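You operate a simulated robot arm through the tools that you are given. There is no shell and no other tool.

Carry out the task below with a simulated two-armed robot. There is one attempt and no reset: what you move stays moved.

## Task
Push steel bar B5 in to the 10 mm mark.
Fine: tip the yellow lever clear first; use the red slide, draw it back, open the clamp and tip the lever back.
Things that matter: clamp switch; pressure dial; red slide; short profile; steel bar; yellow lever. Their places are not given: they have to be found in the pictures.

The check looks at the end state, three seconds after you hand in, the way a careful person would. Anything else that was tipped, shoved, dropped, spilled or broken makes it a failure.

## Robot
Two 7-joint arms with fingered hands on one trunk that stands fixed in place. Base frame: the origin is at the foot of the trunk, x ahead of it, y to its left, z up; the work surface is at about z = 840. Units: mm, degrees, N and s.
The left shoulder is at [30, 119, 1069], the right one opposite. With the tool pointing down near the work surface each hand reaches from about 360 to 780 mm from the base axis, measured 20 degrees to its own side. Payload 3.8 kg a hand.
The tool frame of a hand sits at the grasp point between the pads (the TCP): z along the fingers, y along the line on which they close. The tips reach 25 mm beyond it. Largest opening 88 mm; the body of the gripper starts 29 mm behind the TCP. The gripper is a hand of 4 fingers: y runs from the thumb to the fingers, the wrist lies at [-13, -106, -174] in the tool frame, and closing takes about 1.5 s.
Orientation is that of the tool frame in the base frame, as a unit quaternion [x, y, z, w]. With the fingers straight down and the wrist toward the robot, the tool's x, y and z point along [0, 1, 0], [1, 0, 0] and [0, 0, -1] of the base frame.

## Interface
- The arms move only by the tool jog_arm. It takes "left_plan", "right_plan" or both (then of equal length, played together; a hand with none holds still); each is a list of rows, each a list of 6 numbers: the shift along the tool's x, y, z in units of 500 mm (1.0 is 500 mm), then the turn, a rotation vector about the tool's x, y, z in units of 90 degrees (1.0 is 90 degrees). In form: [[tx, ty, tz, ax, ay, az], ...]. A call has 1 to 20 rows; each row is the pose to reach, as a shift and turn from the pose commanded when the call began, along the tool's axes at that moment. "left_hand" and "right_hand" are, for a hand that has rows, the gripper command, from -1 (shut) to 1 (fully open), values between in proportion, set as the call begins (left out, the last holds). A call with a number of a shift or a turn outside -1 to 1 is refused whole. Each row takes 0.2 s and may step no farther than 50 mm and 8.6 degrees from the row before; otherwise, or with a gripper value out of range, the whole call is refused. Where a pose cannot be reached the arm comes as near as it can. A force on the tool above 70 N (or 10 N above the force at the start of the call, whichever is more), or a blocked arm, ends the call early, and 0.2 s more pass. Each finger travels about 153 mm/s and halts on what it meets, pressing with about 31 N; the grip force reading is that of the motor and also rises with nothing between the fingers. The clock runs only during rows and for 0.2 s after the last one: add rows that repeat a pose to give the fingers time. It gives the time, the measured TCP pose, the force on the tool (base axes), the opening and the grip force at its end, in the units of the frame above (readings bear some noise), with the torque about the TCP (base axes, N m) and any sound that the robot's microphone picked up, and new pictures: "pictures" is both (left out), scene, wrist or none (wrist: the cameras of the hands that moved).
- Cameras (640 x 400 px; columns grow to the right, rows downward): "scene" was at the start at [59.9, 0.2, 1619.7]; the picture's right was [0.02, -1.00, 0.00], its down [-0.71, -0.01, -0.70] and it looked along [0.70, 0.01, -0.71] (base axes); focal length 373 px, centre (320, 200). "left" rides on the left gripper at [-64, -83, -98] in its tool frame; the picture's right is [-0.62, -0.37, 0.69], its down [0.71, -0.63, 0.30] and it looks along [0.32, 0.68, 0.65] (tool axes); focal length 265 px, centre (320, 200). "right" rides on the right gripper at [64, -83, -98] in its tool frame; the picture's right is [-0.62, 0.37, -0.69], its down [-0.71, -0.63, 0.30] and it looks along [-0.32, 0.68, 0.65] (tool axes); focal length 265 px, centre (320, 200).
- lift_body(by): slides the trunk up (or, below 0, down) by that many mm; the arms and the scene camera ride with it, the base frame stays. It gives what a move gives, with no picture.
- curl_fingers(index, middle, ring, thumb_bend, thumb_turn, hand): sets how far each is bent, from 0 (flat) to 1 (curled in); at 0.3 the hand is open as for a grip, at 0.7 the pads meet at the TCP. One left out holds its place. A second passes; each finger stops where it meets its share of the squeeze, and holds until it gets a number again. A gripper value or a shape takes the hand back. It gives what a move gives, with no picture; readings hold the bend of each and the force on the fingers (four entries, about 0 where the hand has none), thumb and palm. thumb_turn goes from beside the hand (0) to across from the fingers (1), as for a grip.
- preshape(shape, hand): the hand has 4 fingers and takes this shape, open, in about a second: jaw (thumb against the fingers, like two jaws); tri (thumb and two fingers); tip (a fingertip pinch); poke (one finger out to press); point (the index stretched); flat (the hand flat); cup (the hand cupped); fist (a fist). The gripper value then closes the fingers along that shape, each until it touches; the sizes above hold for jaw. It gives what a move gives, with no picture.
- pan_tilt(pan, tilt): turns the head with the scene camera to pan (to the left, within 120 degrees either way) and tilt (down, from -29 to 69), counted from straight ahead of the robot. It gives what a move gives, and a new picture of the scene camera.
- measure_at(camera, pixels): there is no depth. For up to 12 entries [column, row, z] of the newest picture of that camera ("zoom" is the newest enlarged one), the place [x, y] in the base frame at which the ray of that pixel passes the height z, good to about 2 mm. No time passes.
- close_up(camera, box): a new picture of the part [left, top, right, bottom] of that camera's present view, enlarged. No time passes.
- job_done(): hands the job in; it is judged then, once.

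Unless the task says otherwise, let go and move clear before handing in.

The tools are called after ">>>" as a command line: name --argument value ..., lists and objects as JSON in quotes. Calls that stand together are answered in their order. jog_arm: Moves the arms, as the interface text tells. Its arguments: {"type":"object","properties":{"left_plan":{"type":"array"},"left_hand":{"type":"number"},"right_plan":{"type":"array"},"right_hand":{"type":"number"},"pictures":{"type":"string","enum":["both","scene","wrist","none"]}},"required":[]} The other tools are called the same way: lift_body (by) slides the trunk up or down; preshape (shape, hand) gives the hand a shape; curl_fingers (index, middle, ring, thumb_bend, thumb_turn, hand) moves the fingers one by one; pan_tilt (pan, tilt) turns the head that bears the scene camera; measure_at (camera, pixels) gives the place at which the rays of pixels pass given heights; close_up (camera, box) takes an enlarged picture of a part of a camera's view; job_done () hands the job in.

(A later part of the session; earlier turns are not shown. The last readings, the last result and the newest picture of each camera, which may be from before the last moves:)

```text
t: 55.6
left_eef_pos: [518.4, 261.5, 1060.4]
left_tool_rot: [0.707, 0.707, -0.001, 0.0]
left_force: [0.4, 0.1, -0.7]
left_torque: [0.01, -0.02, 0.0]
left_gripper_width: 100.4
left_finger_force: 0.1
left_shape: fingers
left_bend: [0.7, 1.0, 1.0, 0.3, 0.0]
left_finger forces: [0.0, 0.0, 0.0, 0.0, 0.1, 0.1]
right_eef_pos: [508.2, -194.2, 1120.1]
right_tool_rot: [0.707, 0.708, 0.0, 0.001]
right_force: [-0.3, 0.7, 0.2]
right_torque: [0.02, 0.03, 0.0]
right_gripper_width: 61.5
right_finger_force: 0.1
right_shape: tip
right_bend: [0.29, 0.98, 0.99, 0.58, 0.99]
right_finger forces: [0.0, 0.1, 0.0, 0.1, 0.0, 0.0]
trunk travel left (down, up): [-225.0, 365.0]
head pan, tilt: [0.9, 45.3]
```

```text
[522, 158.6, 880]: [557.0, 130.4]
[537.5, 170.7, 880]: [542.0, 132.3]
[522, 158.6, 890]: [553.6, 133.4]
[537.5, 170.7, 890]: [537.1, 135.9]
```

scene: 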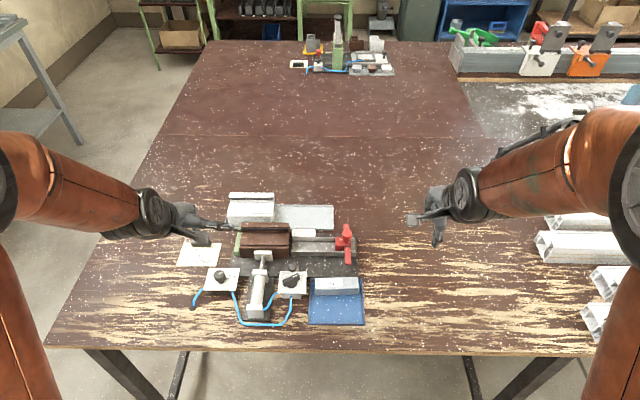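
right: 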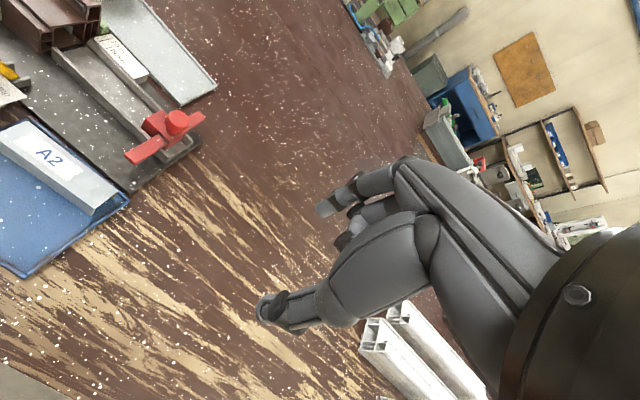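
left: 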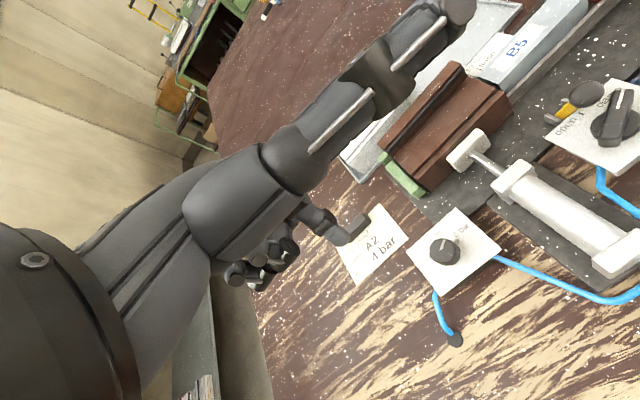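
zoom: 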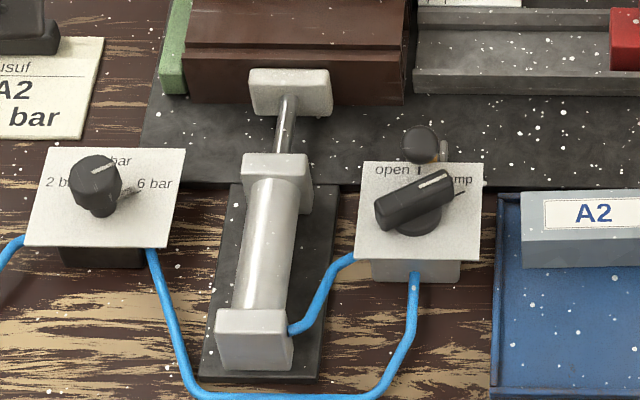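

The cylinder bracket tops out at about z=882 for y>131, so the curled fingers will pass above it. I bring the left index above the spot just left-beyond the handle's tail, at safe height.

>>> jog_arm --left_plan '[[-0.06, 0.005, 0.03, 0, 0, 0], [-0.12, 0.01, 0.07, 0, 0, 0], [-0.18, 0.016, 0.11, 0, 0, 0], [-0.25, 0.022, 0.155, 0, 0, 0], [-0.3156, 0.027, 0.2, 0, 0, 0], [-0.3156, 0.027, 0.2, 0, 0, 0]]' --pictures "both"

>>> close_up --camera "left" --box '[280, 180, 480, 380]'

>>> close_up --camera "scene" --box '[250, 235, 330, 315]'

>>> close_up --camera "right" --box '[0, 0, 120, 120]'

```text
t: 57.0
left_eef_pos: [530.2, 102.7, 960.0]
left_tool_rot: [0.707, 0.707, -0.001, 0.001]
left_force: [-0.3, 0.4, -0.1]
left_torque: [-0.02, 0.05, 0.02]
left_gripper_width: 100.5
left_finger_force: 0.0
left_shape: fingers
left_bend: [0.7, 1.0, 1.0, 0.3, 0.0]
left_finger forces: [0.0, 0.0, 0.1, 0.1, 0.0, 0.1]
right_eef_pos: [506.6, -194.0, 1121.0]
right_tool_rot: [0.707, 0.708, 0.0, 0.0]
right_force: [0.4, 1.0, 0.4]
right_torque: [0.02, 0.0, 0.04]
right_gripper_width: 61.3
right_finger_force: 0.1
right_shape: tip
right_bend: [0.29, 0.98, 0.99, 0.58, 0.99]
right_finger forces: [0.0, 0.1, 0.0, 0.0, 0.1, 0.0]
trunk travel left (down, up): [-225.0, 365.0]
head pan, tilt: [0.9, 45.3]
```

scene: 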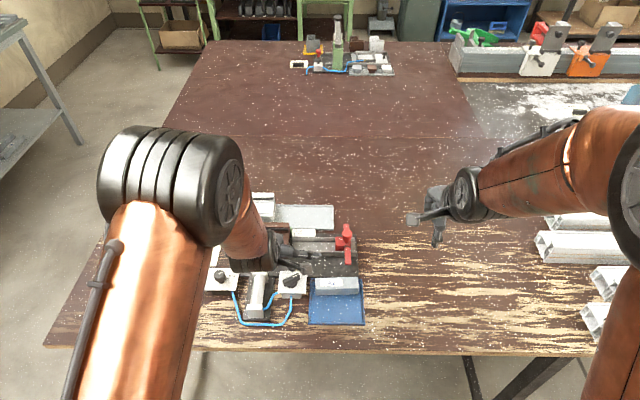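
left: 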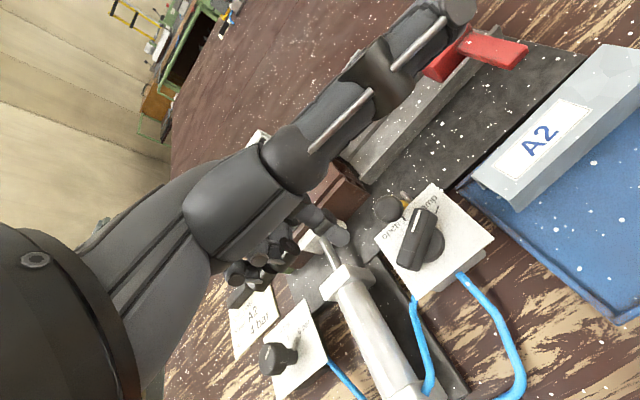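

```text
2.00 times, centred on (380, 280) of left
```

zoom: 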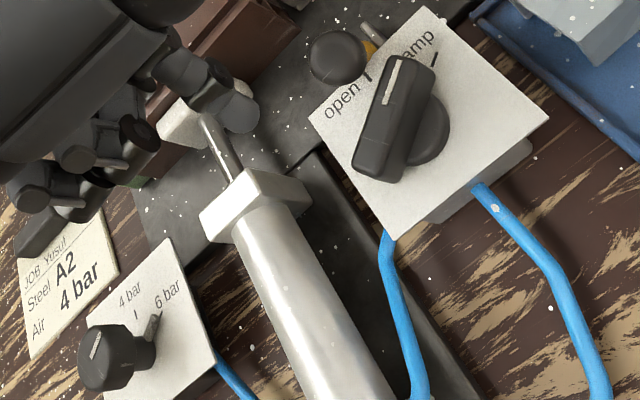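

```text
5.00 times, centred on (290, 275) of scene
```

zoom: 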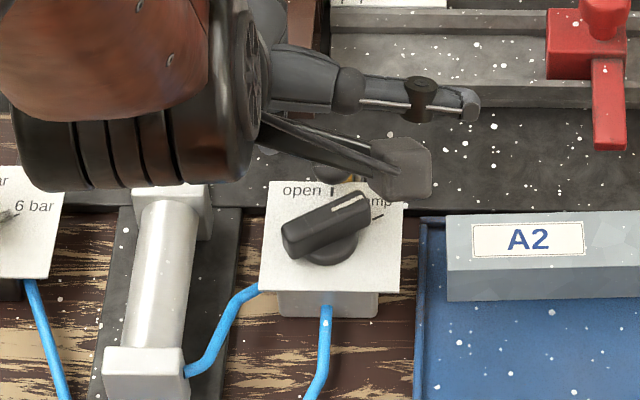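

```text
3.33 times, centred on (60, 60) of right
```

zoom: 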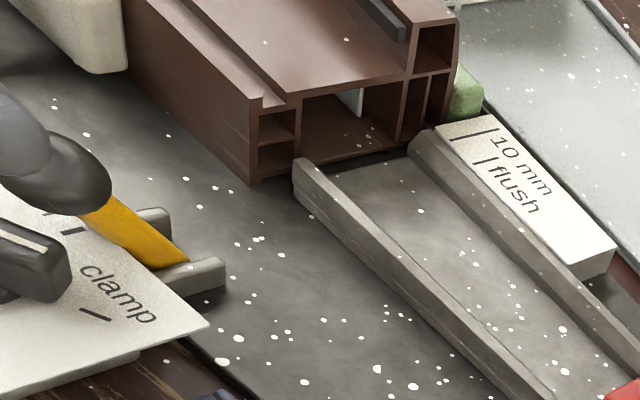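

The index tip hovers left-beyond the handle tail with ≈4 mm to spare. I lower it 55 mm so the tip stands beside the handle (tip ≈ 880) and check.

>>> jog_arm --left_plan '[[0, 0, 0.05, 0, 0, 0], [0, 0, 0.09, 0, 0, 0], [0, 0, 0.11, 0, 0, 0], [0, 0, 0.11, 0, 0, 0]]' --pictures "both"

>>> close_up --camera "left" --box '[290, 180, 450, 340]'

>>> close_up --camera "scene" --box '[260, 245, 330, 305]'

```text
t: 58.0
left_eef_pos: [531.3, 101.2, 905.2]
left_tool_rot: [0.707, 0.707, 0.0, 0.001]
left_force: [0.5, 0.6, 0.1]
left_torque: [0.0, -0.01, 0.0]
left_gripper_width: 100.5
left_finger_force: 0.1
left_shape: fingers
left_bend: [0.7, 1.0, 1.0, 0.3, 0.0]
left_finger forces: [0.0, 0.0, 0.0, 0.0, 0.0, 0.0]
right_eef_pos: [506.0, -193.3, 1120.2]
right_tool_rot: [0.706, 0.709, -0.001, 0.001]
right_force: [-0.4, 0.8, -0.1]
right_torque: [-0.03, -0.01, -0.05]
right_gripper_width: 61.5
right_finger_force: 0.1
right_shape: tip
right_bend: [0.29, 0.98, 0.99, 0.58, 0.99]
right_finger forces: [0.1, 0.0, 0.1, 0.1, 0.0, 0.0]
trunk travel left (down, up): [-225.0, 365.0]
head pan, tilt: [0.9, 45.3]
```

scene: 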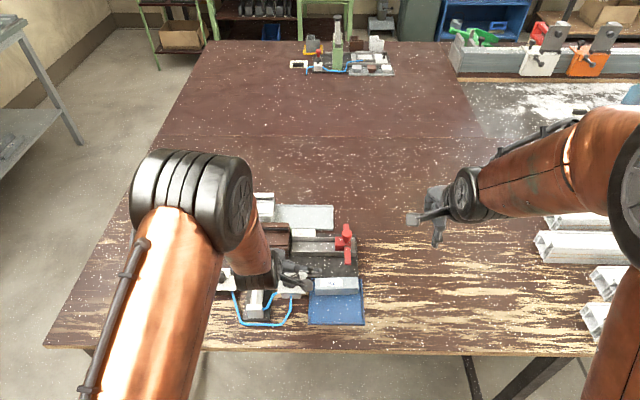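
left: 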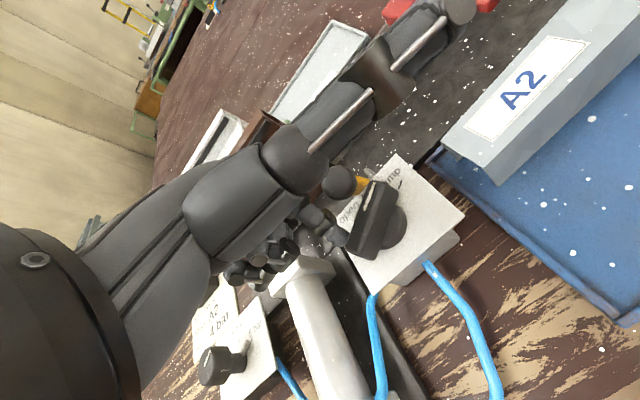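

```text
2.50 times, centred on (370, 260) of left
```

zoom: 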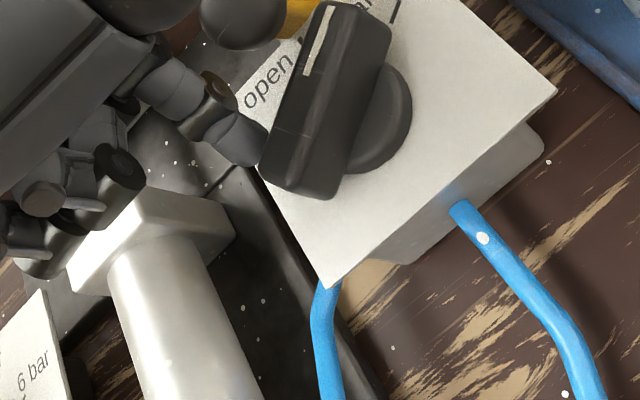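

```text
6.67 times, centred on (295, 275) of scene
```

zoom: 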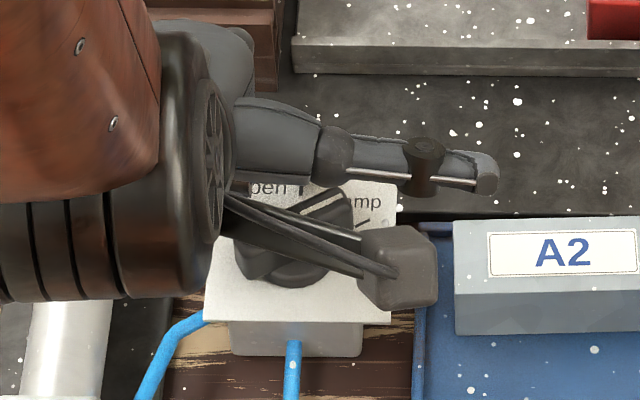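

The fingertip stands right next to the handle's left flank (left view (336,238)). I sweep it along the arc toward the robot to turn the switch ≈60° counter-clockwise.

>>> jog_arm --left_plan '[[-0.0114, -0.0074, 0, 0, 0, 0], [-0.0117, -0.012, 0, 0, 0, 0], [-0.012, -0.0164, 0, 0, 0, 0], [-0.0134, -0.021, 0, 0, 0, 0], [-0.0148, -0.0254, 0, 0, 0, 0], [-0.0175, -0.0295, 0, 0, 0, 0], [-0.02, -0.0336, 0, 0, 0, 0], [-0.0235, -0.037, 0, 0, 0, 0], [-0.027, -0.04, 0, 0, 0, 0], [-0.0296, -0.0416, 0, 0, 0, 0], [-0.0296, -0.0416, 0, 0, 0, 0]]' --pictures "both"

>>> close_up --camera "left" --box '[290, 160, 450, 320]'

>>> close_up --camera "right" --box '[0, 0, 100, 120]'

```text
t: 60.4
left_eef_pos: [511.3, 89.3, 905.3]
left_tool_rot: [0.706, 0.708, 0.0, 0.002]
left_force: [4.0, 13.2, 4.7]
left_torque: [0.12, -0.12, 0.19]
left_gripper_width: 102.1
left_finger_force: 6.9
left_shape: fingers
left_bend: [0.68, 1.0, 1.0, 0.3, 0.0]
left_finger forces: [13.7, 0.0, 0.1, 0.1, 0.0, 0.0]
right_eef_pos: [506.8, -192.0, 1120.9]
right_tool_rot: [0.706, 0.708, -0.001, 0.001]
right_force: [-0.8, 0.2, 0.6]
right_torque: [0.0, 0.03, 0.02]
right_gripper_width: 61.3
right_finger_force: 0.1
right_shape: tip
right_bend: [0.29, 0.98, 0.99, 0.58, 0.99]
right_finger forces: [0.1, 0.0, 0.0, 0.1, 0.1, 0.0]
trunk travel left (down, up): [-225.0, 365.0]
head pan, tilt: [0.9, 45.3]
```

scene: 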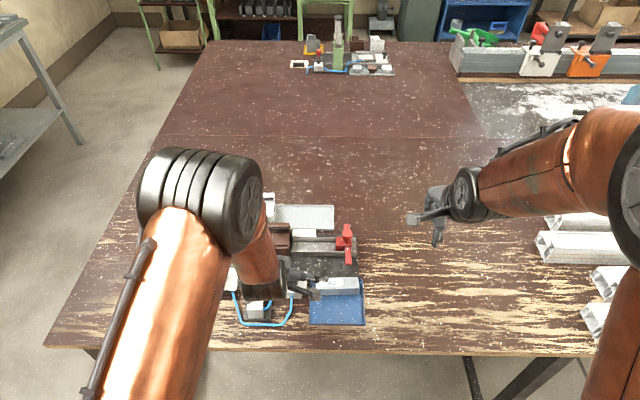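
left: 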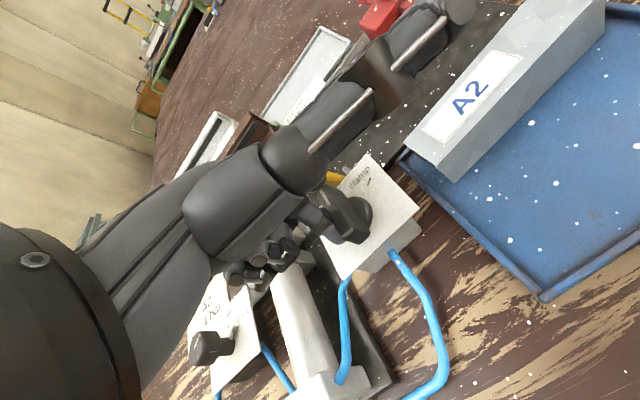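

```text
2.50 times, centred on (370, 240) of left
```

zoom: 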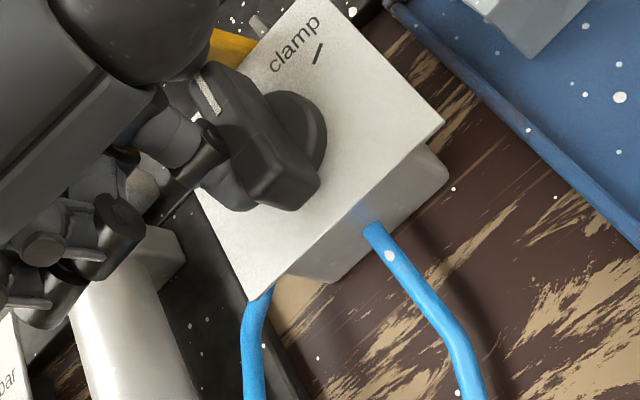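

```text
3.33 times, centred on (50, 60) of right
```

zoom: 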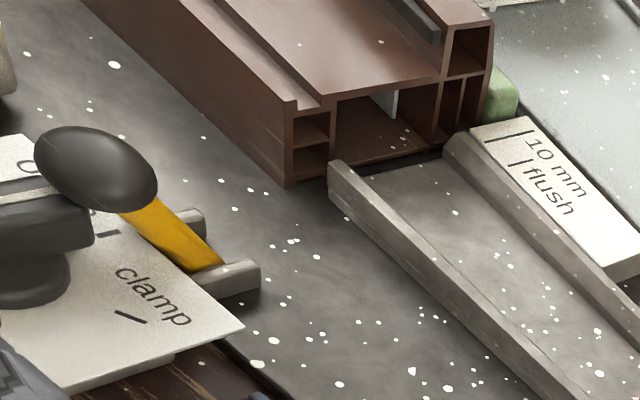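

The handle has swung to about straight ahead and the finger met 13.7 N, a stop. I back off to the left, lift, and inspect switch, clamp pad and lever.

>>> jog_arm --left_plan '[[0.01, 0, 0, 0, 0, 0], [0.024, 0, 0, 0, 0, 0], [0.024, 0, -0.05, 0, 0, 0], [0.03, 0, -0.12, 0, 0, 0], [0.1, 0, -0.16, 0, 0, 0], [0.18, 0, -0.2, 0, 0, 0], [0.26, 0, -0.24, 0, 0, 0], [0.33, 0, -0.28, 0, 0, 0], [0.33, 0, -0.28, 0, 0, 0]]' --pictures "both"

>>> close_up --camera "scene" --box '[230, 205, 350, 305]'

>>> close_up --camera "left" --box '[440, 60, 640, 240]'

>>> close_up --camera "right" --box '[0, 0, 100, 120]'

```text
t: 62.4
left_eef_pos: [511.7, 250.6, 1045.8]
left_tool_rot: [0.708, 0.706, 0.0, 0.0]
left_force: [0.3, 0.1, -0.3]
left_torque: [0.0, 0.01, 0.02]
left_gripper_width: 100.5
left_finger_force: 0.1
left_shape: fingers
left_bend: [0.7, 1.0, 1.0, 0.3, 0.0]
left_finger forces: [0.0, 0.0, 0.0, 0.0, 0.1, 0.0]
right_eef_pos: [508.0, -194.9, 1120.0]
right_tool_rot: [0.707, 0.708, -0.001, -0.001]
right_force: [0.3, 1.0, -0.5]
right_torque: [0.01, 0.02, -0.01]
right_gripper_width: 61.4
right_finger_force: 0.1
right_shape: tip
right_bend: [0.29, 0.98, 0.99, 0.58, 0.99]
right_finger forces: [0.0, 0.1, 0.1, 0.0, 0.0, 0.0]
trunk travel left (down, up): [-225.0, 365.0]
head pan, tilt: [0.9, 45.3]
```

scene: 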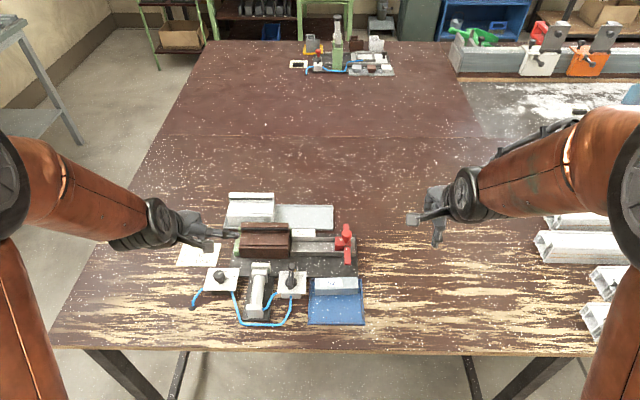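
left: 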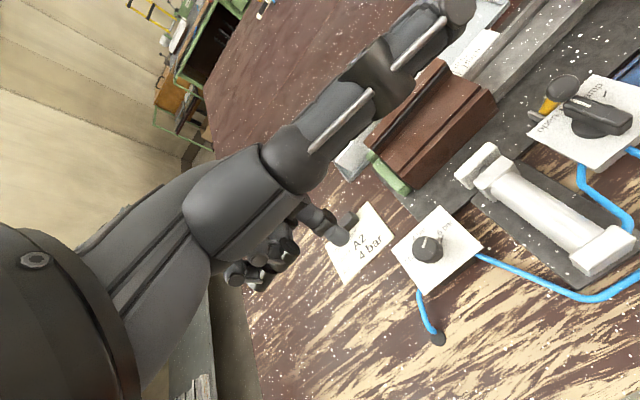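

```text
4.00 times, centred on (290, 255) of scene
```

zoom: 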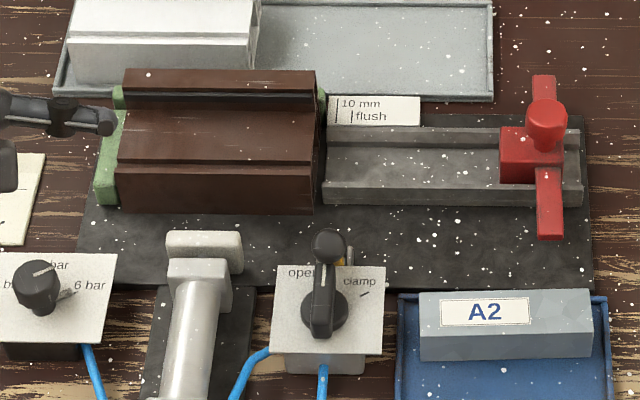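

```text
2.22 times, centred on (540, 150) of left
```

zoom: 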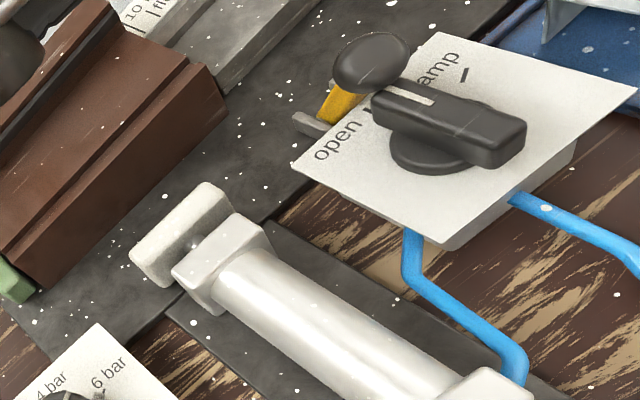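

```text
3.33 times, centred on (50, 60) of right
```

zoom: 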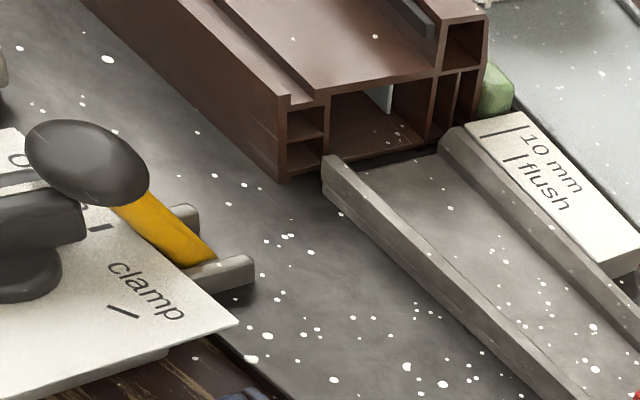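

The clamp is open: the switch mark points at "open" and the pad has drawn back from the profile. Now the lever must be tipped back; I'll push its knob from the near side with the right thumb, so I curl the right index away and bring the hand over, moving the left arm further aside.

>>> curl_fingers --hand "right" --index 1.0 --middle 1.0 --ring 1.0 --thumb_bend 0.3 --thumb_turn 1.0

>>> jog_arm --left_plan '[[0.02, 0, 0, 0, 0, 0], [0.04, 0, 0, 0, 0, 0], [0.06, 0, 0, 0, 0, 0], [0.08, 0, 0, 0, 0, 0], [0.1, 0, 0, 0, 0, 0], [0.12, 0, 0, 0, 0, 0], [0.14, 0, 0, 0, 0, 0], [0.16, 0, 0, 0, 0, 0], [0.16, 0, 0, 0, 0, 0]]' --right_plan '[[0.066, 0.019, 0.036, 0, 0, 0], [0.132, 0.038, 0.072, 0, 0, 0], [0.198, 0.057, 0.109, 0, 0, 0], [0.264, 0.076, 0.145, 0, 0, 0], [0.33, 0.095, 0.181, 0, 0, 0], [0.396, 0.114, 0.218, 0, 0, 0], [0.462, 0.133, 0.254, 0, 0, 0], [0.528, 0.152, 0.29, 0, 0, 0], [0.528, 0.152, 0.29, 0, 0, 0]]' --pictures "both"

>>> close_up --camera "right" --box '[120, 120, 400, 400]'

>>> close_up --camera "scene" --box '[255, 220, 345, 300]'

```text
t: 63.4
left_eef_pos: [511.5, 251.1, 1045.0]
left_tool_rot: [0.706, 0.708, 0.001, 0.0]
left_force: [0.2, -0.2, -0.9]
left_torque: [0.01, 0.0, -0.03]
left_gripper_width: 100.2
left_finger_force: 0.0
left_shape: fingers
left_bend: [0.7, 1.0, 1.0, 0.3, 0.0]
left_finger forces: [0.0, 0.0, 0.1, 0.0, 0.1, 0.0]
right_eef_pos: [506.9, -193.2, 1120.1]
right_tool_rot: [0.707, 0.708, 0.0, 0.0]
right_force: [-0.3, -0.2, -0.6]
right_torque: [-0.02, 0.0, 0.01]
right_gripper_width: 52.7
right_finger_force: 0.0
right_shape: fingers
right_bend: [1.0, 1.0, 1.0, 0.3, 0.98]
right_finger forces: [0.0, 0.0, 0.1, 0.0, 0.1, 0.0]
trunk travel left (down, up): [-225.0, 365.0]
head pan, tilt: [0.9, 45.3]
```

```text
t: 65.4
left_eef_pos: [512.3, 331.6, 1044.8]
left_tool_rot: [0.707, 0.707, -0.001, 0.0]
left_force: [-0.3, -0.6, 0.2]
left_torque: [0.03, -0.03, -0.02]
left_gripper_width: 100.8
left_finger_force: 0.0
left_shape: fingers
left_bend: [0.7, 1.0, 1.0, 0.3, 0.0]
left_finger forces: [0.0, 0.0, 0.0, 0.0, 0.0, 0.0]
right_eef_pos: [580.5, 71.6, 972.5]
right_tool_rot: [0.707, 0.707, -0.001, 0.0]
right_force: [0.1, -0.4, 1.0]
right_torque: [0.02, -0.02, 0.01]
right_gripper_width: 52.6
right_finger_force: 0.2
right_shape: fingers
right_bend: [1.0, 1.0, 1.0, 0.3, 0.98]
right_finger forces: [0.0, 0.0, 0.1, 0.1, 0.1, 0.1]
trunk travel left (down, up): [-225.0, 365.0]
head pan, tilt: [0.9, 45.3]
```

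scene: 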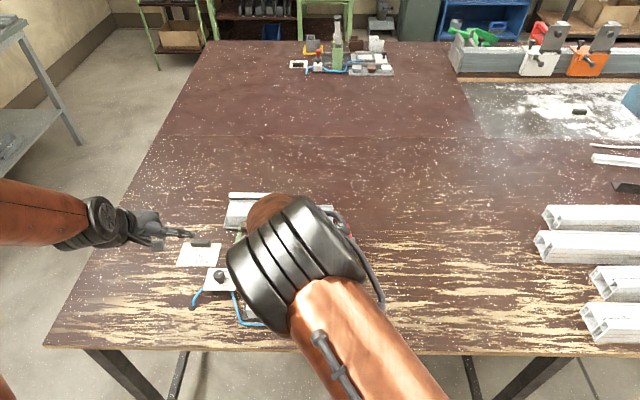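
right: 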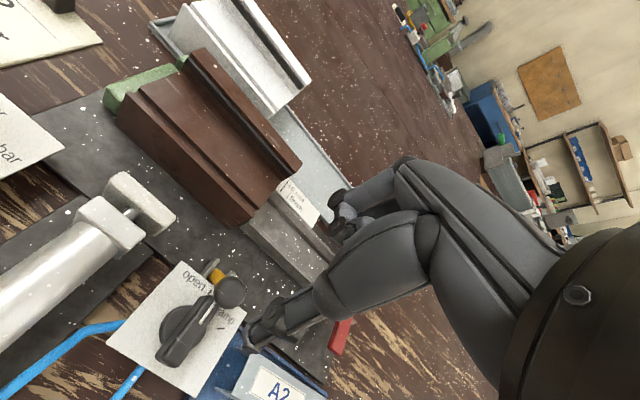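
left: 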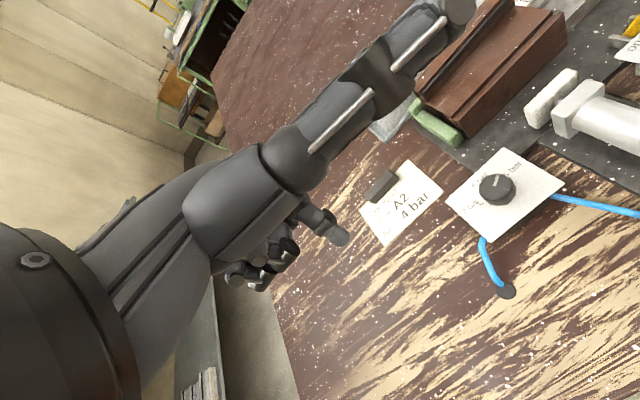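

```text
1.43 times, centred on (260, 260) of right
```

zoom: 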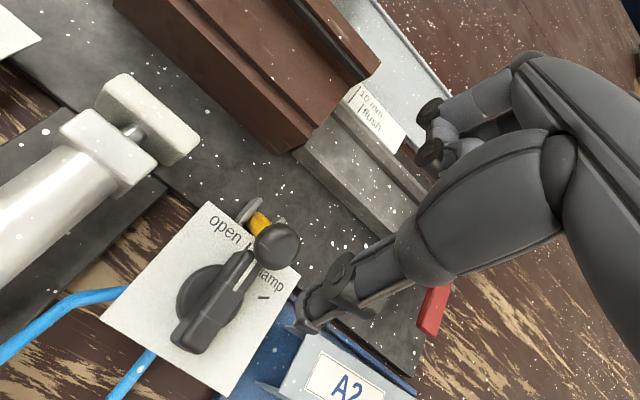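

```text
5.00 times, centred on (300, 260) of scene
```

zoom: 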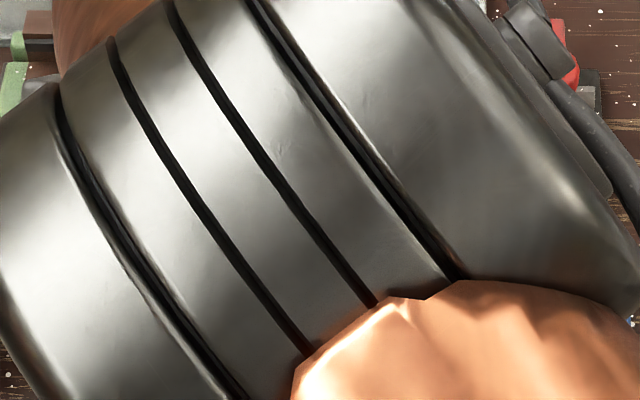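

The right camera now shows the lever knob at zoom (275,245), the handle's tip just beneath it, and the thumb tip at (303,320). I measure these to align the thumb behind the knob.

>>> close_up --camera "right" --box '[170, 240, 290, 370]'

>>> measure_at --camera "right" --pixels '[[228.5, 291.5, 890], [228.5, 291.5, 895], [228.5, 291.5, 900], [248, 345, 949], [248, 345, 955], [213, 298, 890]]'

```text
3.08 times, centred on (230, 305) of right
```

zoom: 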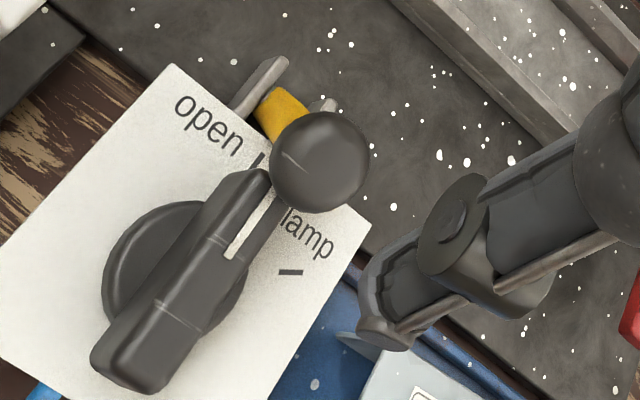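

```text
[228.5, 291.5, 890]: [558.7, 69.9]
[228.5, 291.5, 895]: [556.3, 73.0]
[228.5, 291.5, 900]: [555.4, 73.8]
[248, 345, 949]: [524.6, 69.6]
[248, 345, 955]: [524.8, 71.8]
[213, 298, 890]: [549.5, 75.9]
```

Knob ≈ (555, 73, 896), thumb tip ≈ (525, 70.6, 950). I lower the hand 53 mm so the thumb tip stands just above the handle's level, behind the knob.

>>> jog_arm --right_plan '[[0.004, 0, 0.03, 0, 0, 0], [0.004, 0, 0.07, 0, 0, 0], [0.004, 0, 0.106, 0, 0, 0], [0.004, 0, 0.106, 0, 0, 0]]' --pictures "wrist"

>>> close_up --camera "right" --box '[200, 240, 360, 380]'

>>> close_up --camera "left" --box '[540, 0, 640, 100]'

```text
t: 66.4
left_eef_pos: [511.8, 331.0, 1046.0]
left_tool_rot: [0.707, 0.707, 0.0, -0.001]
left_force: [0.7, -0.1, -0.1]
left_torque: [0.01, 0.03, 0.02]
left_gripper_width: 100.4
left_finger_force: 0.0
left_shape: fingers
left_bend: [0.7, 1.0, 1.0, 0.3, 0.0]
left_finger forces: [0.1, 0.0, 0.0, 0.0, 0.0, 0.0]
right_eef_pos: [580.8, 74.0, 921.9]
right_tool_rot: [0.707, 0.707, 0.0, 0.0]
right_force: [-0.3, -0.4, -0.1]
right_torque: [0.04, 0.03, 0.0]
right_gripper_width: 52.6
right_finger_force: 0.1
right_shape: fingers
right_bend: [1.0, 1.0, 1.0, 0.3, 0.98]
right_finger forces: [0.0, 0.0, 0.1, 0.0, 0.0, 0.1]
trunk travel left (down, up): [-225.0, 365.0]
head pan, tilt: [0.9, 45.3]
```

right: 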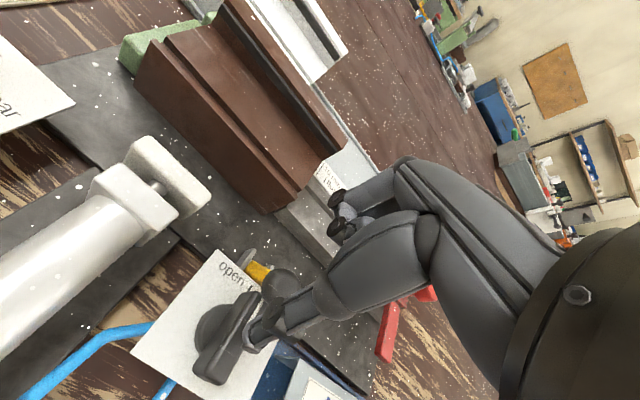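

```text
2.86 times, centred on (280, 310) of right
```

zoom: 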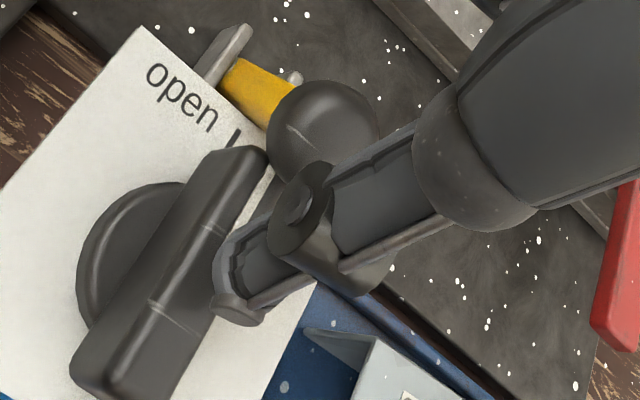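

```text
4.00 times, centred on (590, 50) of left
```

zoom: 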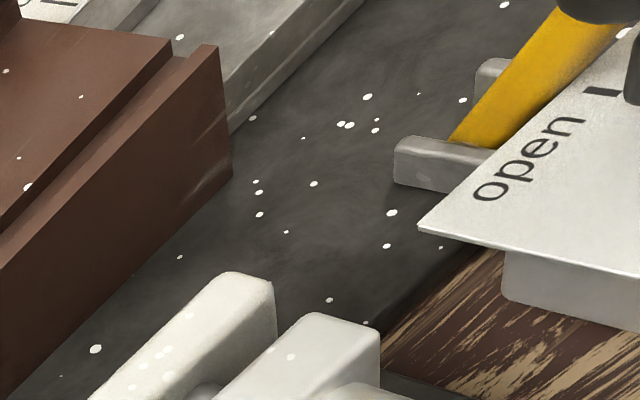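

The thumb slopes over the knob from this position, so a pinch like the one used on the slide is better. I rise 40 mm, take the tip-pinch shape again and realign over the lever knob.

>>> jog_arm --right_plan '[[0, 0, -0.04, 0, 0, 0], [0, 0, -0.09, 0, 0, 0], [-0.006, -0.036, -0.09, 0, 0, 0], [-0.006, -0.036, -0.09, 0, 0, 0]]' --pictures "none"

>>> preshape --shape "tip" --hand "right"

>>> close_up --camera "right" --box '[170, 140, 430, 400]'

```text
t: 67.4
left_eef_pos: [511.6, 331.7, 1044.8]
left_tool_rot: [0.707, 0.707, -0.002, 0.001]
left_force: [-1.0, 0.7, 0.2]
left_torque: [-0.02, 0.03, 0.02]
left_gripper_width: 100.5
left_finger_force: 0.0
left_shape: fingers
left_bend: [0.7, 1.0, 1.0, 0.3, 0.0]
left_finger forces: [0.0, 0.0, 0.0, 0.0, 0.1, 0.0]
right_eef_pos: [561.0, 70.1, 965.3]
right_tool_rot: [0.708, 0.707, 0.001, 0.001]
right_force: [-0.5, -0.3, -0.1]
right_torque: [0.01, 0.0, 0.02]
right_gripper_width: 52.8
right_finger_force: 0.1
right_shape: fingers
right_bend: [1.0, 1.0, 1.0, 0.3, 0.98]
right_finger forces: [0.1, 0.1, 0.0, 0.0, 0.0, 0.0]
trunk travel left (down, up): [-225.0, 365.0]
head pan, tilt: [0.9, 45.3]
```

```text
t: 68.3
left_eef_pos: [511.8, 332.1, 1044.9]
left_tool_rot: [0.707, 0.707, -0.001, 0.001]
left_force: [0.1, 0.7, 0.1]
left_torque: [-0.01, 0.01, 0.01]
left_gripper_width: 100.7
left_finger_force: 0.0
left_shape: fingers
left_bend: [0.7, 1.0, 1.0, 0.3, 0.0]
left_finger forces: [0.0, 0.1, 0.0, 0.0, 0.1, 0.0]
right_eef_pos: [561.0, 70.0, 964.7]
right_tool_rot: [0.707, 0.708, 0.0, 0.0]
right_force: [-0.2, 1.0, -0.6]
right_torque: [-0.03, 0.03, -0.01]
right_gripper_width: 87.6
right_finger_force: 0.0
right_shape: tip
right_bend: [0.3, 0.98, 0.99, 0.3, 0.98]
right_finger forces: [0.0, 0.1, 0.0, 0.0, 0.0, 0.0]
trunk travel left (down, up): [-225.0, 365.0]
head pan, tilt: [0.9, 45.3]
```

```text
1.54 times, centred on (300, 270) of right
```

zoom: 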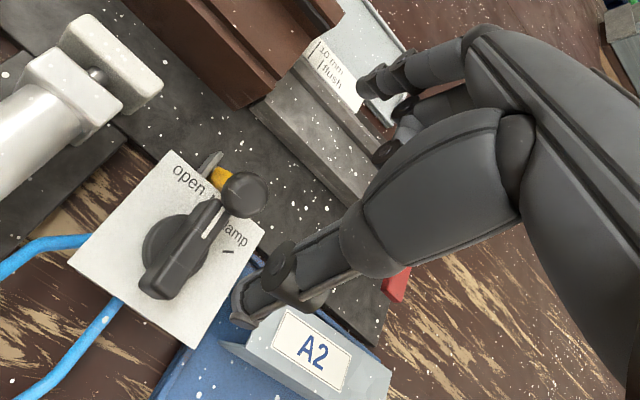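

Shape is right and the knob sits between thumb and index. I descend 44 mm to TCP z ≈ 920 (tips a few mm above the switch handle), shifted 2 mm left.

>>> jog_arm --right_plan '[[0.004, 0, 0.03, 0, 0, 0], [0.004, 0, 0.06, 0, 0, 0], [0.004, 0, 0.088, 0, 0, 0], [0.004, 0, 0.088, 0, 0, 0]]' --pictures "wrist"

>>> close_up --camera "right" --box '[200, 160, 400, 380]'

```text
t: 69.3
left_eef_pos: [511.8, 332.0, 1044.7]
left_tool_rot: [0.707, 0.707, -0.001, 0.0]
left_force: [-1.1, 0.0, 0.1]
left_torque: [0.0, 0.0, -0.03]
left_gripper_width: 100.5
left_finger_force: 0.0
left_shape: fingers
left_bend: [0.7, 1.0, 1.0, 0.3, 0.0]
left_finger forces: [0.0, 0.1, 0.0, 0.1, 0.1, 0.1]
right_eef_pos: [562.7, 72.2, 921.5]
right_tool_rot: [0.707, 0.708, -0.001, -0.001]
right_force: [-0.7, 0.5, 0.2]
right_torque: [0.01, 0.0, -0.02]
right_gripper_width: 87.5
right_finger_force: 0.0
right_shape: tip
right_bend: [0.3, 0.98, 0.99, 0.3, 0.98]
right_finger forces: [0.0, 0.0, 0.0, 0.1, 0.0, 0.0]
trunk travel left (down, up): [-225.0, 365.0]
head pan, tilt: [0.9, 45.3]
```

right: 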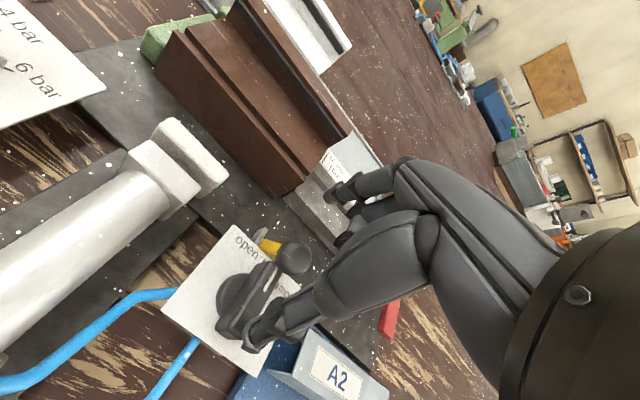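

```text
1.82 times, centred on (300, 270) of right
```

zoom: 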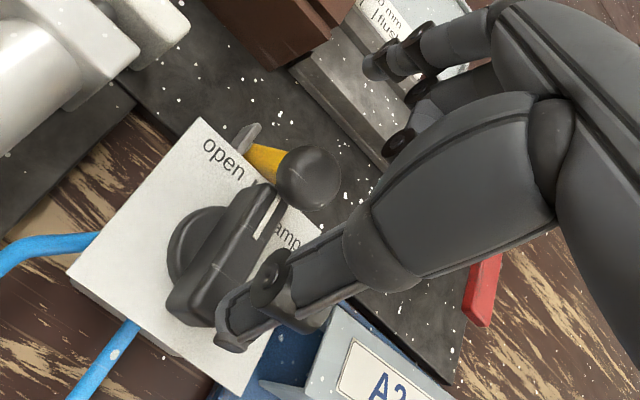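

No contact yet; the thumb is above the handle and the knob lies between the fingers. I close the pinch on the knob.

>>> jog_arm --right_plan '[[0, 0, 0, 0, 0, 0], [0, 0, 0, 0, 0, 0], [0, 0, 0, 0, 0, 0], [0, 0, 0, 0, 0, 0], [0, 0, 0, 0, 0, 0], [0, 0, 0, 0, 0, 0], [0, 0, 0, 0, 0, 0]]' --right_hand -1 --pictures "wrist"

>>> close_up --camera "right" --box '[200, 160, 400, 380]'

```text
t: 70.9
left_eef_pos: [512.5, 331.5, 1044.1]
left_tool_rot: [0.707, 0.707, 0.0, -0.001]
left_force: [-0.5, 0.5, 0.1]
left_torque: [0.03, -0.03, 0.03]
left_gripper_width: 100.5
left_finger_force: 0.0
left_shape: fingers
left_bend: [0.7, 1.0, 1.0, 0.3, 0.0]
left_finger forces: [0.0, 0.0, 0.1, 0.0, 0.0, 0.0]
right_eef_pos: [562.1, 71.4, 920.7]
right_tool_rot: [0.706, 0.708, -0.001, -0.001]
right_force: [0.8, -2.5, -5.0]
right_torque: [-0.06, 0.03, -0.02]
right_gripper_width: 11.9
right_finger_force: 30.8
right_shape: tip
right_bend: [0.7, 1.0, 1.0, 0.75, 1.0]
right_finger forces: [28.5, 0.1, 0.0, 0.0, 27.0, 0.1]
trunk travel left (down, up): [-225.0, 365.0]
head pan, tilt: [0.9, 45.3]
```

right: 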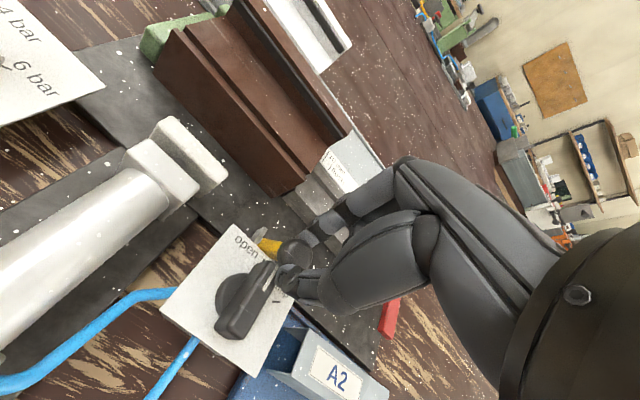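

```text
1.82 times, centred on (300, 270) of right
```

zoom: 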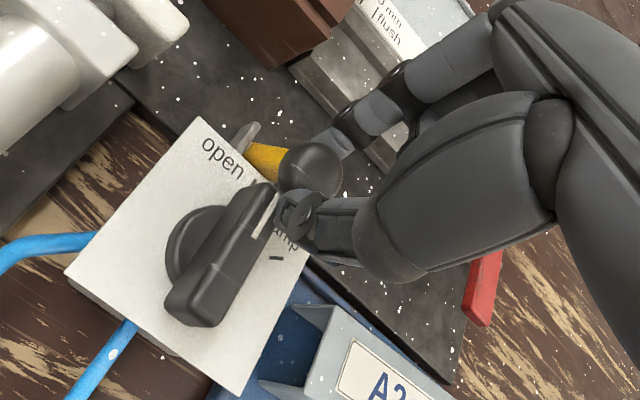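

The pinch holds the lever knob (28 N on both fingers). I carry it along the hinge arc up to about vertical first.

>>> jog_arm --right_plan '[[0, 0.006, -0.002, 0, 0, 0], [0, 0.0126, -0.0044, 0, 0, 0], [0, 0.02, -0.0066, 0, 0, 0], [0, 0.028, -0.0086, 0, 0, 0], [0, 0.036, -0.0096, 0, 0, 0], [0, 0.044, -0.01, 0, 0, 0], [0, 0.052, -0.0096, 0, 0, 0], [0, 0.06, -0.0086, 0, 0, 0], [0, 0.06, -0.0086, 0, 0, 0]]' --pictures "both"

>>> close_up --camera "right" --box '[200, 160, 400, 380]'

```text
t: 72.9
left_eef_pos: [512.4, 331.6, 1045.0]
left_tool_rot: [0.707, 0.708, 0.0, 0.0]
left_force: [0.0, 0.0, 0.2]
left_torque: [0.02, 0.01, -0.01]
left_gripper_width: 100.6
left_finger_force: 0.1
left_shape: fingers
left_bend: [0.7, 1.0, 1.0, 0.3, 0.0]
left_finger forces: [0.0, 0.1, 0.0, 0.1, 0.1, 0.0]
right_eef_pos: [592.8, 74.3, 926.7]
right_tool_rot: [0.707, 0.707, 0.0, -0.001]
right_force: [-4.6, -3.5, -0.1]
right_torque: [-0.1, 0.35, -0.04]
right_gripper_width: 12.9
right_finger_force: 30.4
right_shape: tip
right_bend: [0.7, 1.0, 1.0, 0.77, 1.0]
right_finger forces: [23.0, 0.1, 0.1, 0.0, 33.2, 0.0]
trunk travel left (down, up): [-225.0, 365.0]
head pan, tilt: [0.9, 45.3]
```

scene: 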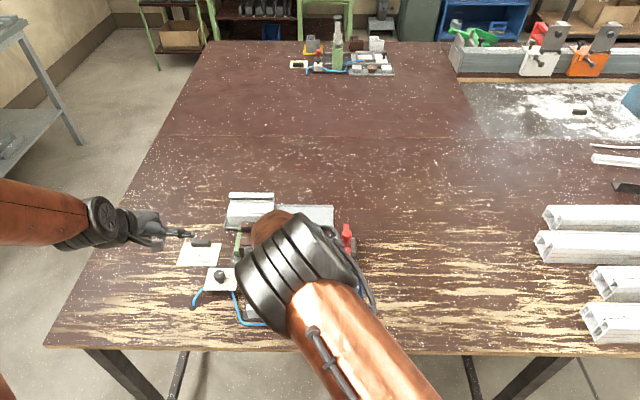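
right: 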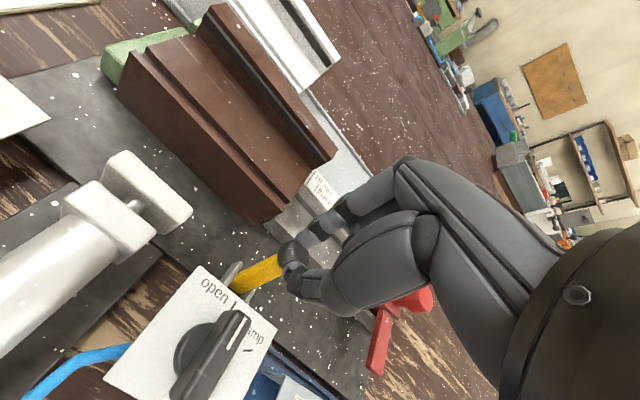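

```text
1.82 times, centred on (300, 270) of right
```

zoom: 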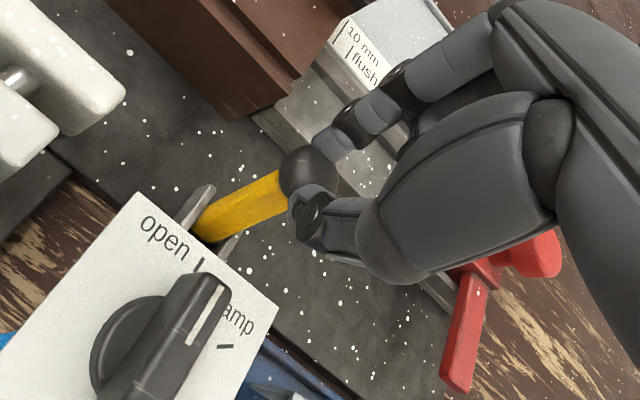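

The lever follows the pinch and is past vertical. I continue down the far side of the arc toward its original rest.

>>> jog_arm --right_plan '[[0, 0.008, 0.0018, 0, 0, 0], [0, 0.0154, 0.0042, 0, 0, 0], [0, 0.023, 0.0074, 0, 0, 0], [0, 0.03, 0.011, 0, 0, 0], [0, 0.037, 0.0155, 0, 0, 0], [0, 0.0432, 0.0202, 0, 0, 0], [0, 0.0475, 0.0242, 0, 0, 0], [0, 0.0475, 0.0242, 0, 0, 0]]' --pictures "wrist"

>>> close_up --camera "right" --box '[200, 160, 400, 380]'

```text
t: 74.7
left_eef_pos: [511.7, 332.9, 1045.8]
left_tool_rot: [0.707, 0.707, 0.0, 0.001]
left_force: [0.5, -1.0, -0.1]
left_torque: [0.0, 0.0, 0.0]
left_gripper_width: 100.7
left_finger_force: 0.0
left_shape: fingers
left_bend: [0.7, 1.0, 1.0, 0.3, 0.0]
left_finger forces: [0.1, 0.0, 0.1, 0.1, 0.1, 0.0]
right_eef_pos: [614.8, 72.0, 913.8]
right_tool_rot: [0.707, 0.707, 0.0, 0.001]
right_force: [0.1, -0.7, 0.4]
right_torque: [-0.03, 0.0, -0.01]
right_gripper_width: 7.7
right_finger_force: 31.1
right_shape: tip
right_bend: [0.71, 1.0, 1.0, 0.88, 1.0]
right_finger forces: [0.0, 0.1, 0.0, 0.1, 0.0, 0.0]
trunk travel left (down, up): [-225.0, 365.0]
head pan, tilt: [0.9, 45.3]
```

right: 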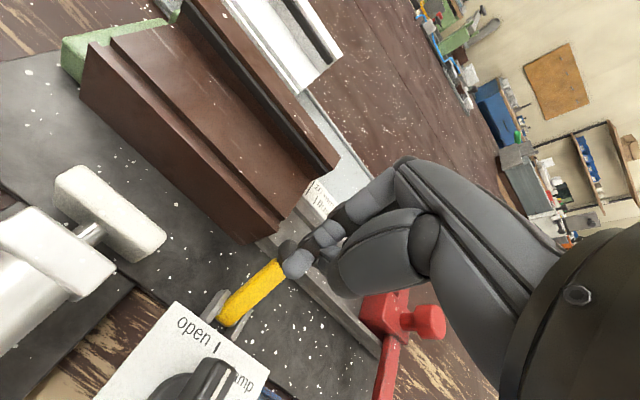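

```text
1.82 times, centred on (300, 270) of right
```

zoom: 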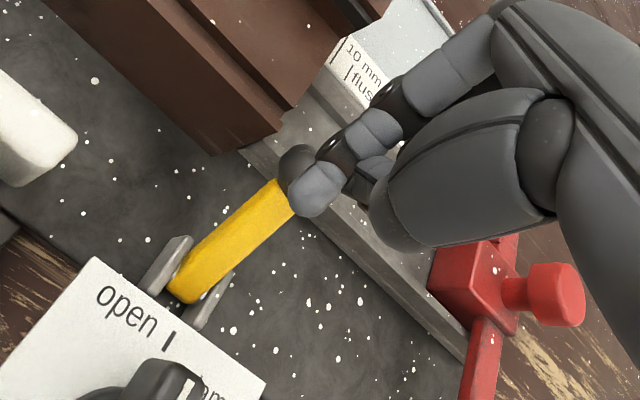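

The pinch slid off near the end (no finger force), and the lever appears to have gone over to the far side. I lift straight up and look at the lever.

>>> jog_arm --right_plan '[[-0.004, 0, -0.03, 0, 0, 0], [-0.004, 0, -0.08, 0, 0, 0], [-0.004, 0, -0.14, 0, 0, 0], [-0.05, 0, -0.2, 0, 0, 0], [-0.12, -0.02, -0.24, 0, 0, 0], [-0.19, -0.04, -0.28, 0, 0, 0], [-0.26, -0.06, -0.32, 0, 0, 0], [-0.32, -0.08, -0.36, 0, 0, 0], [-0.32, -0.08, -0.36, 0, 0, 0]]' --pictures "both"

>>> close_up --camera "scene" --box '[230, 205, 350, 305]'

>>> close_up --camera "right" --box '[0, 0, 200, 200]'

```text
t: 76.7
left_eef_pos: [511.8, 332.9, 1044.2]
left_tool_rot: [0.707, 0.707, -0.001, 0.001]
left_force: [0.2, 0.4, -0.5]
left_torque: [0.02, 0.0, -0.02]
left_gripper_width: 100.5
left_finger_force: 0.1
left_shape: fingers
left_bend: [0.7, 1.0, 1.0, 0.3, 0.0]
left_finger forces: [0.0, 0.1, 0.0, 0.0, 0.1, 0.1]
right_eef_pos: [577.9, -86.8, 1094.7]
right_tool_rot: [0.707, 0.708, -0.001, 0.0]
right_force: [0.5, 0.0, 0.5]
right_torque: [0.01, 0.01, 0.01]
right_gripper_width: 7.3
right_finger_force: 31.0
right_shape: tip
right_bend: [0.71, 1.0, 1.0, 0.88, 1.0]
right_finger forces: [0.0, 0.1, 0.1, 0.1, 0.0, 0.0]
trunk travel left (down, up): [-225.0, 365.0]
head pan, tilt: [0.9, 45.3]
```

scene: 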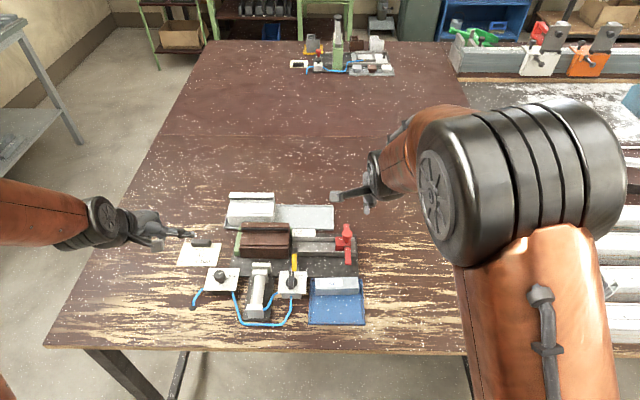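
right: 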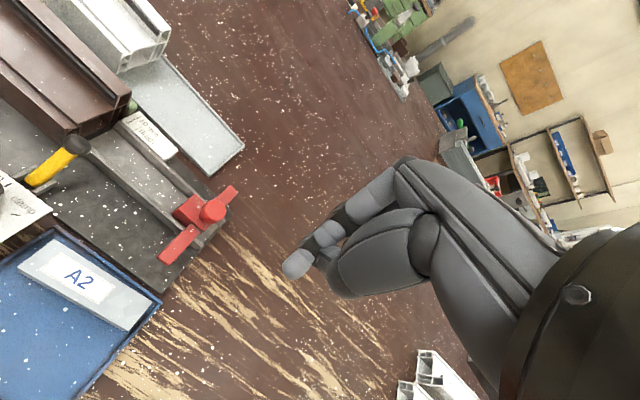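

```text
4.00 times, centred on (290, 255) of scene
```

zoom: 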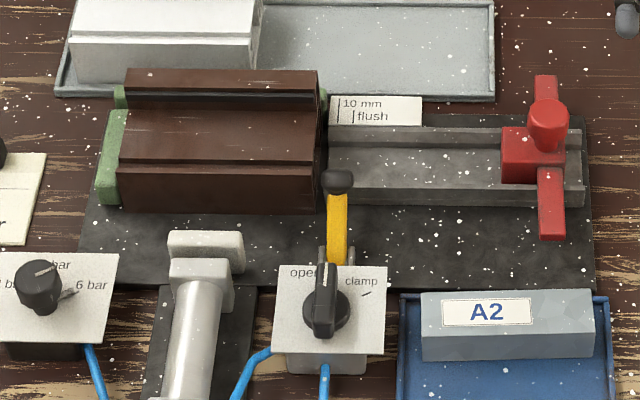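

```text
2.00 times, centred on (100, 100) of right
```

zoom: 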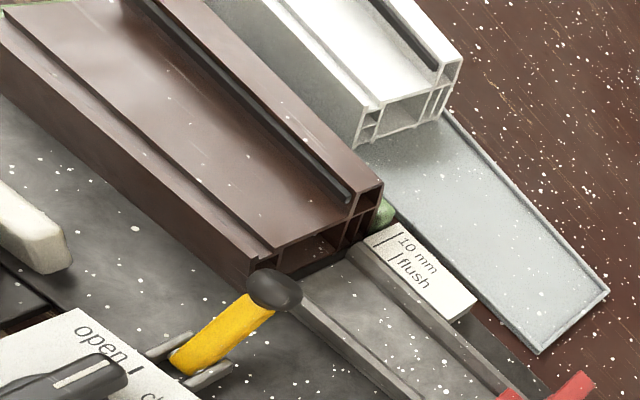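

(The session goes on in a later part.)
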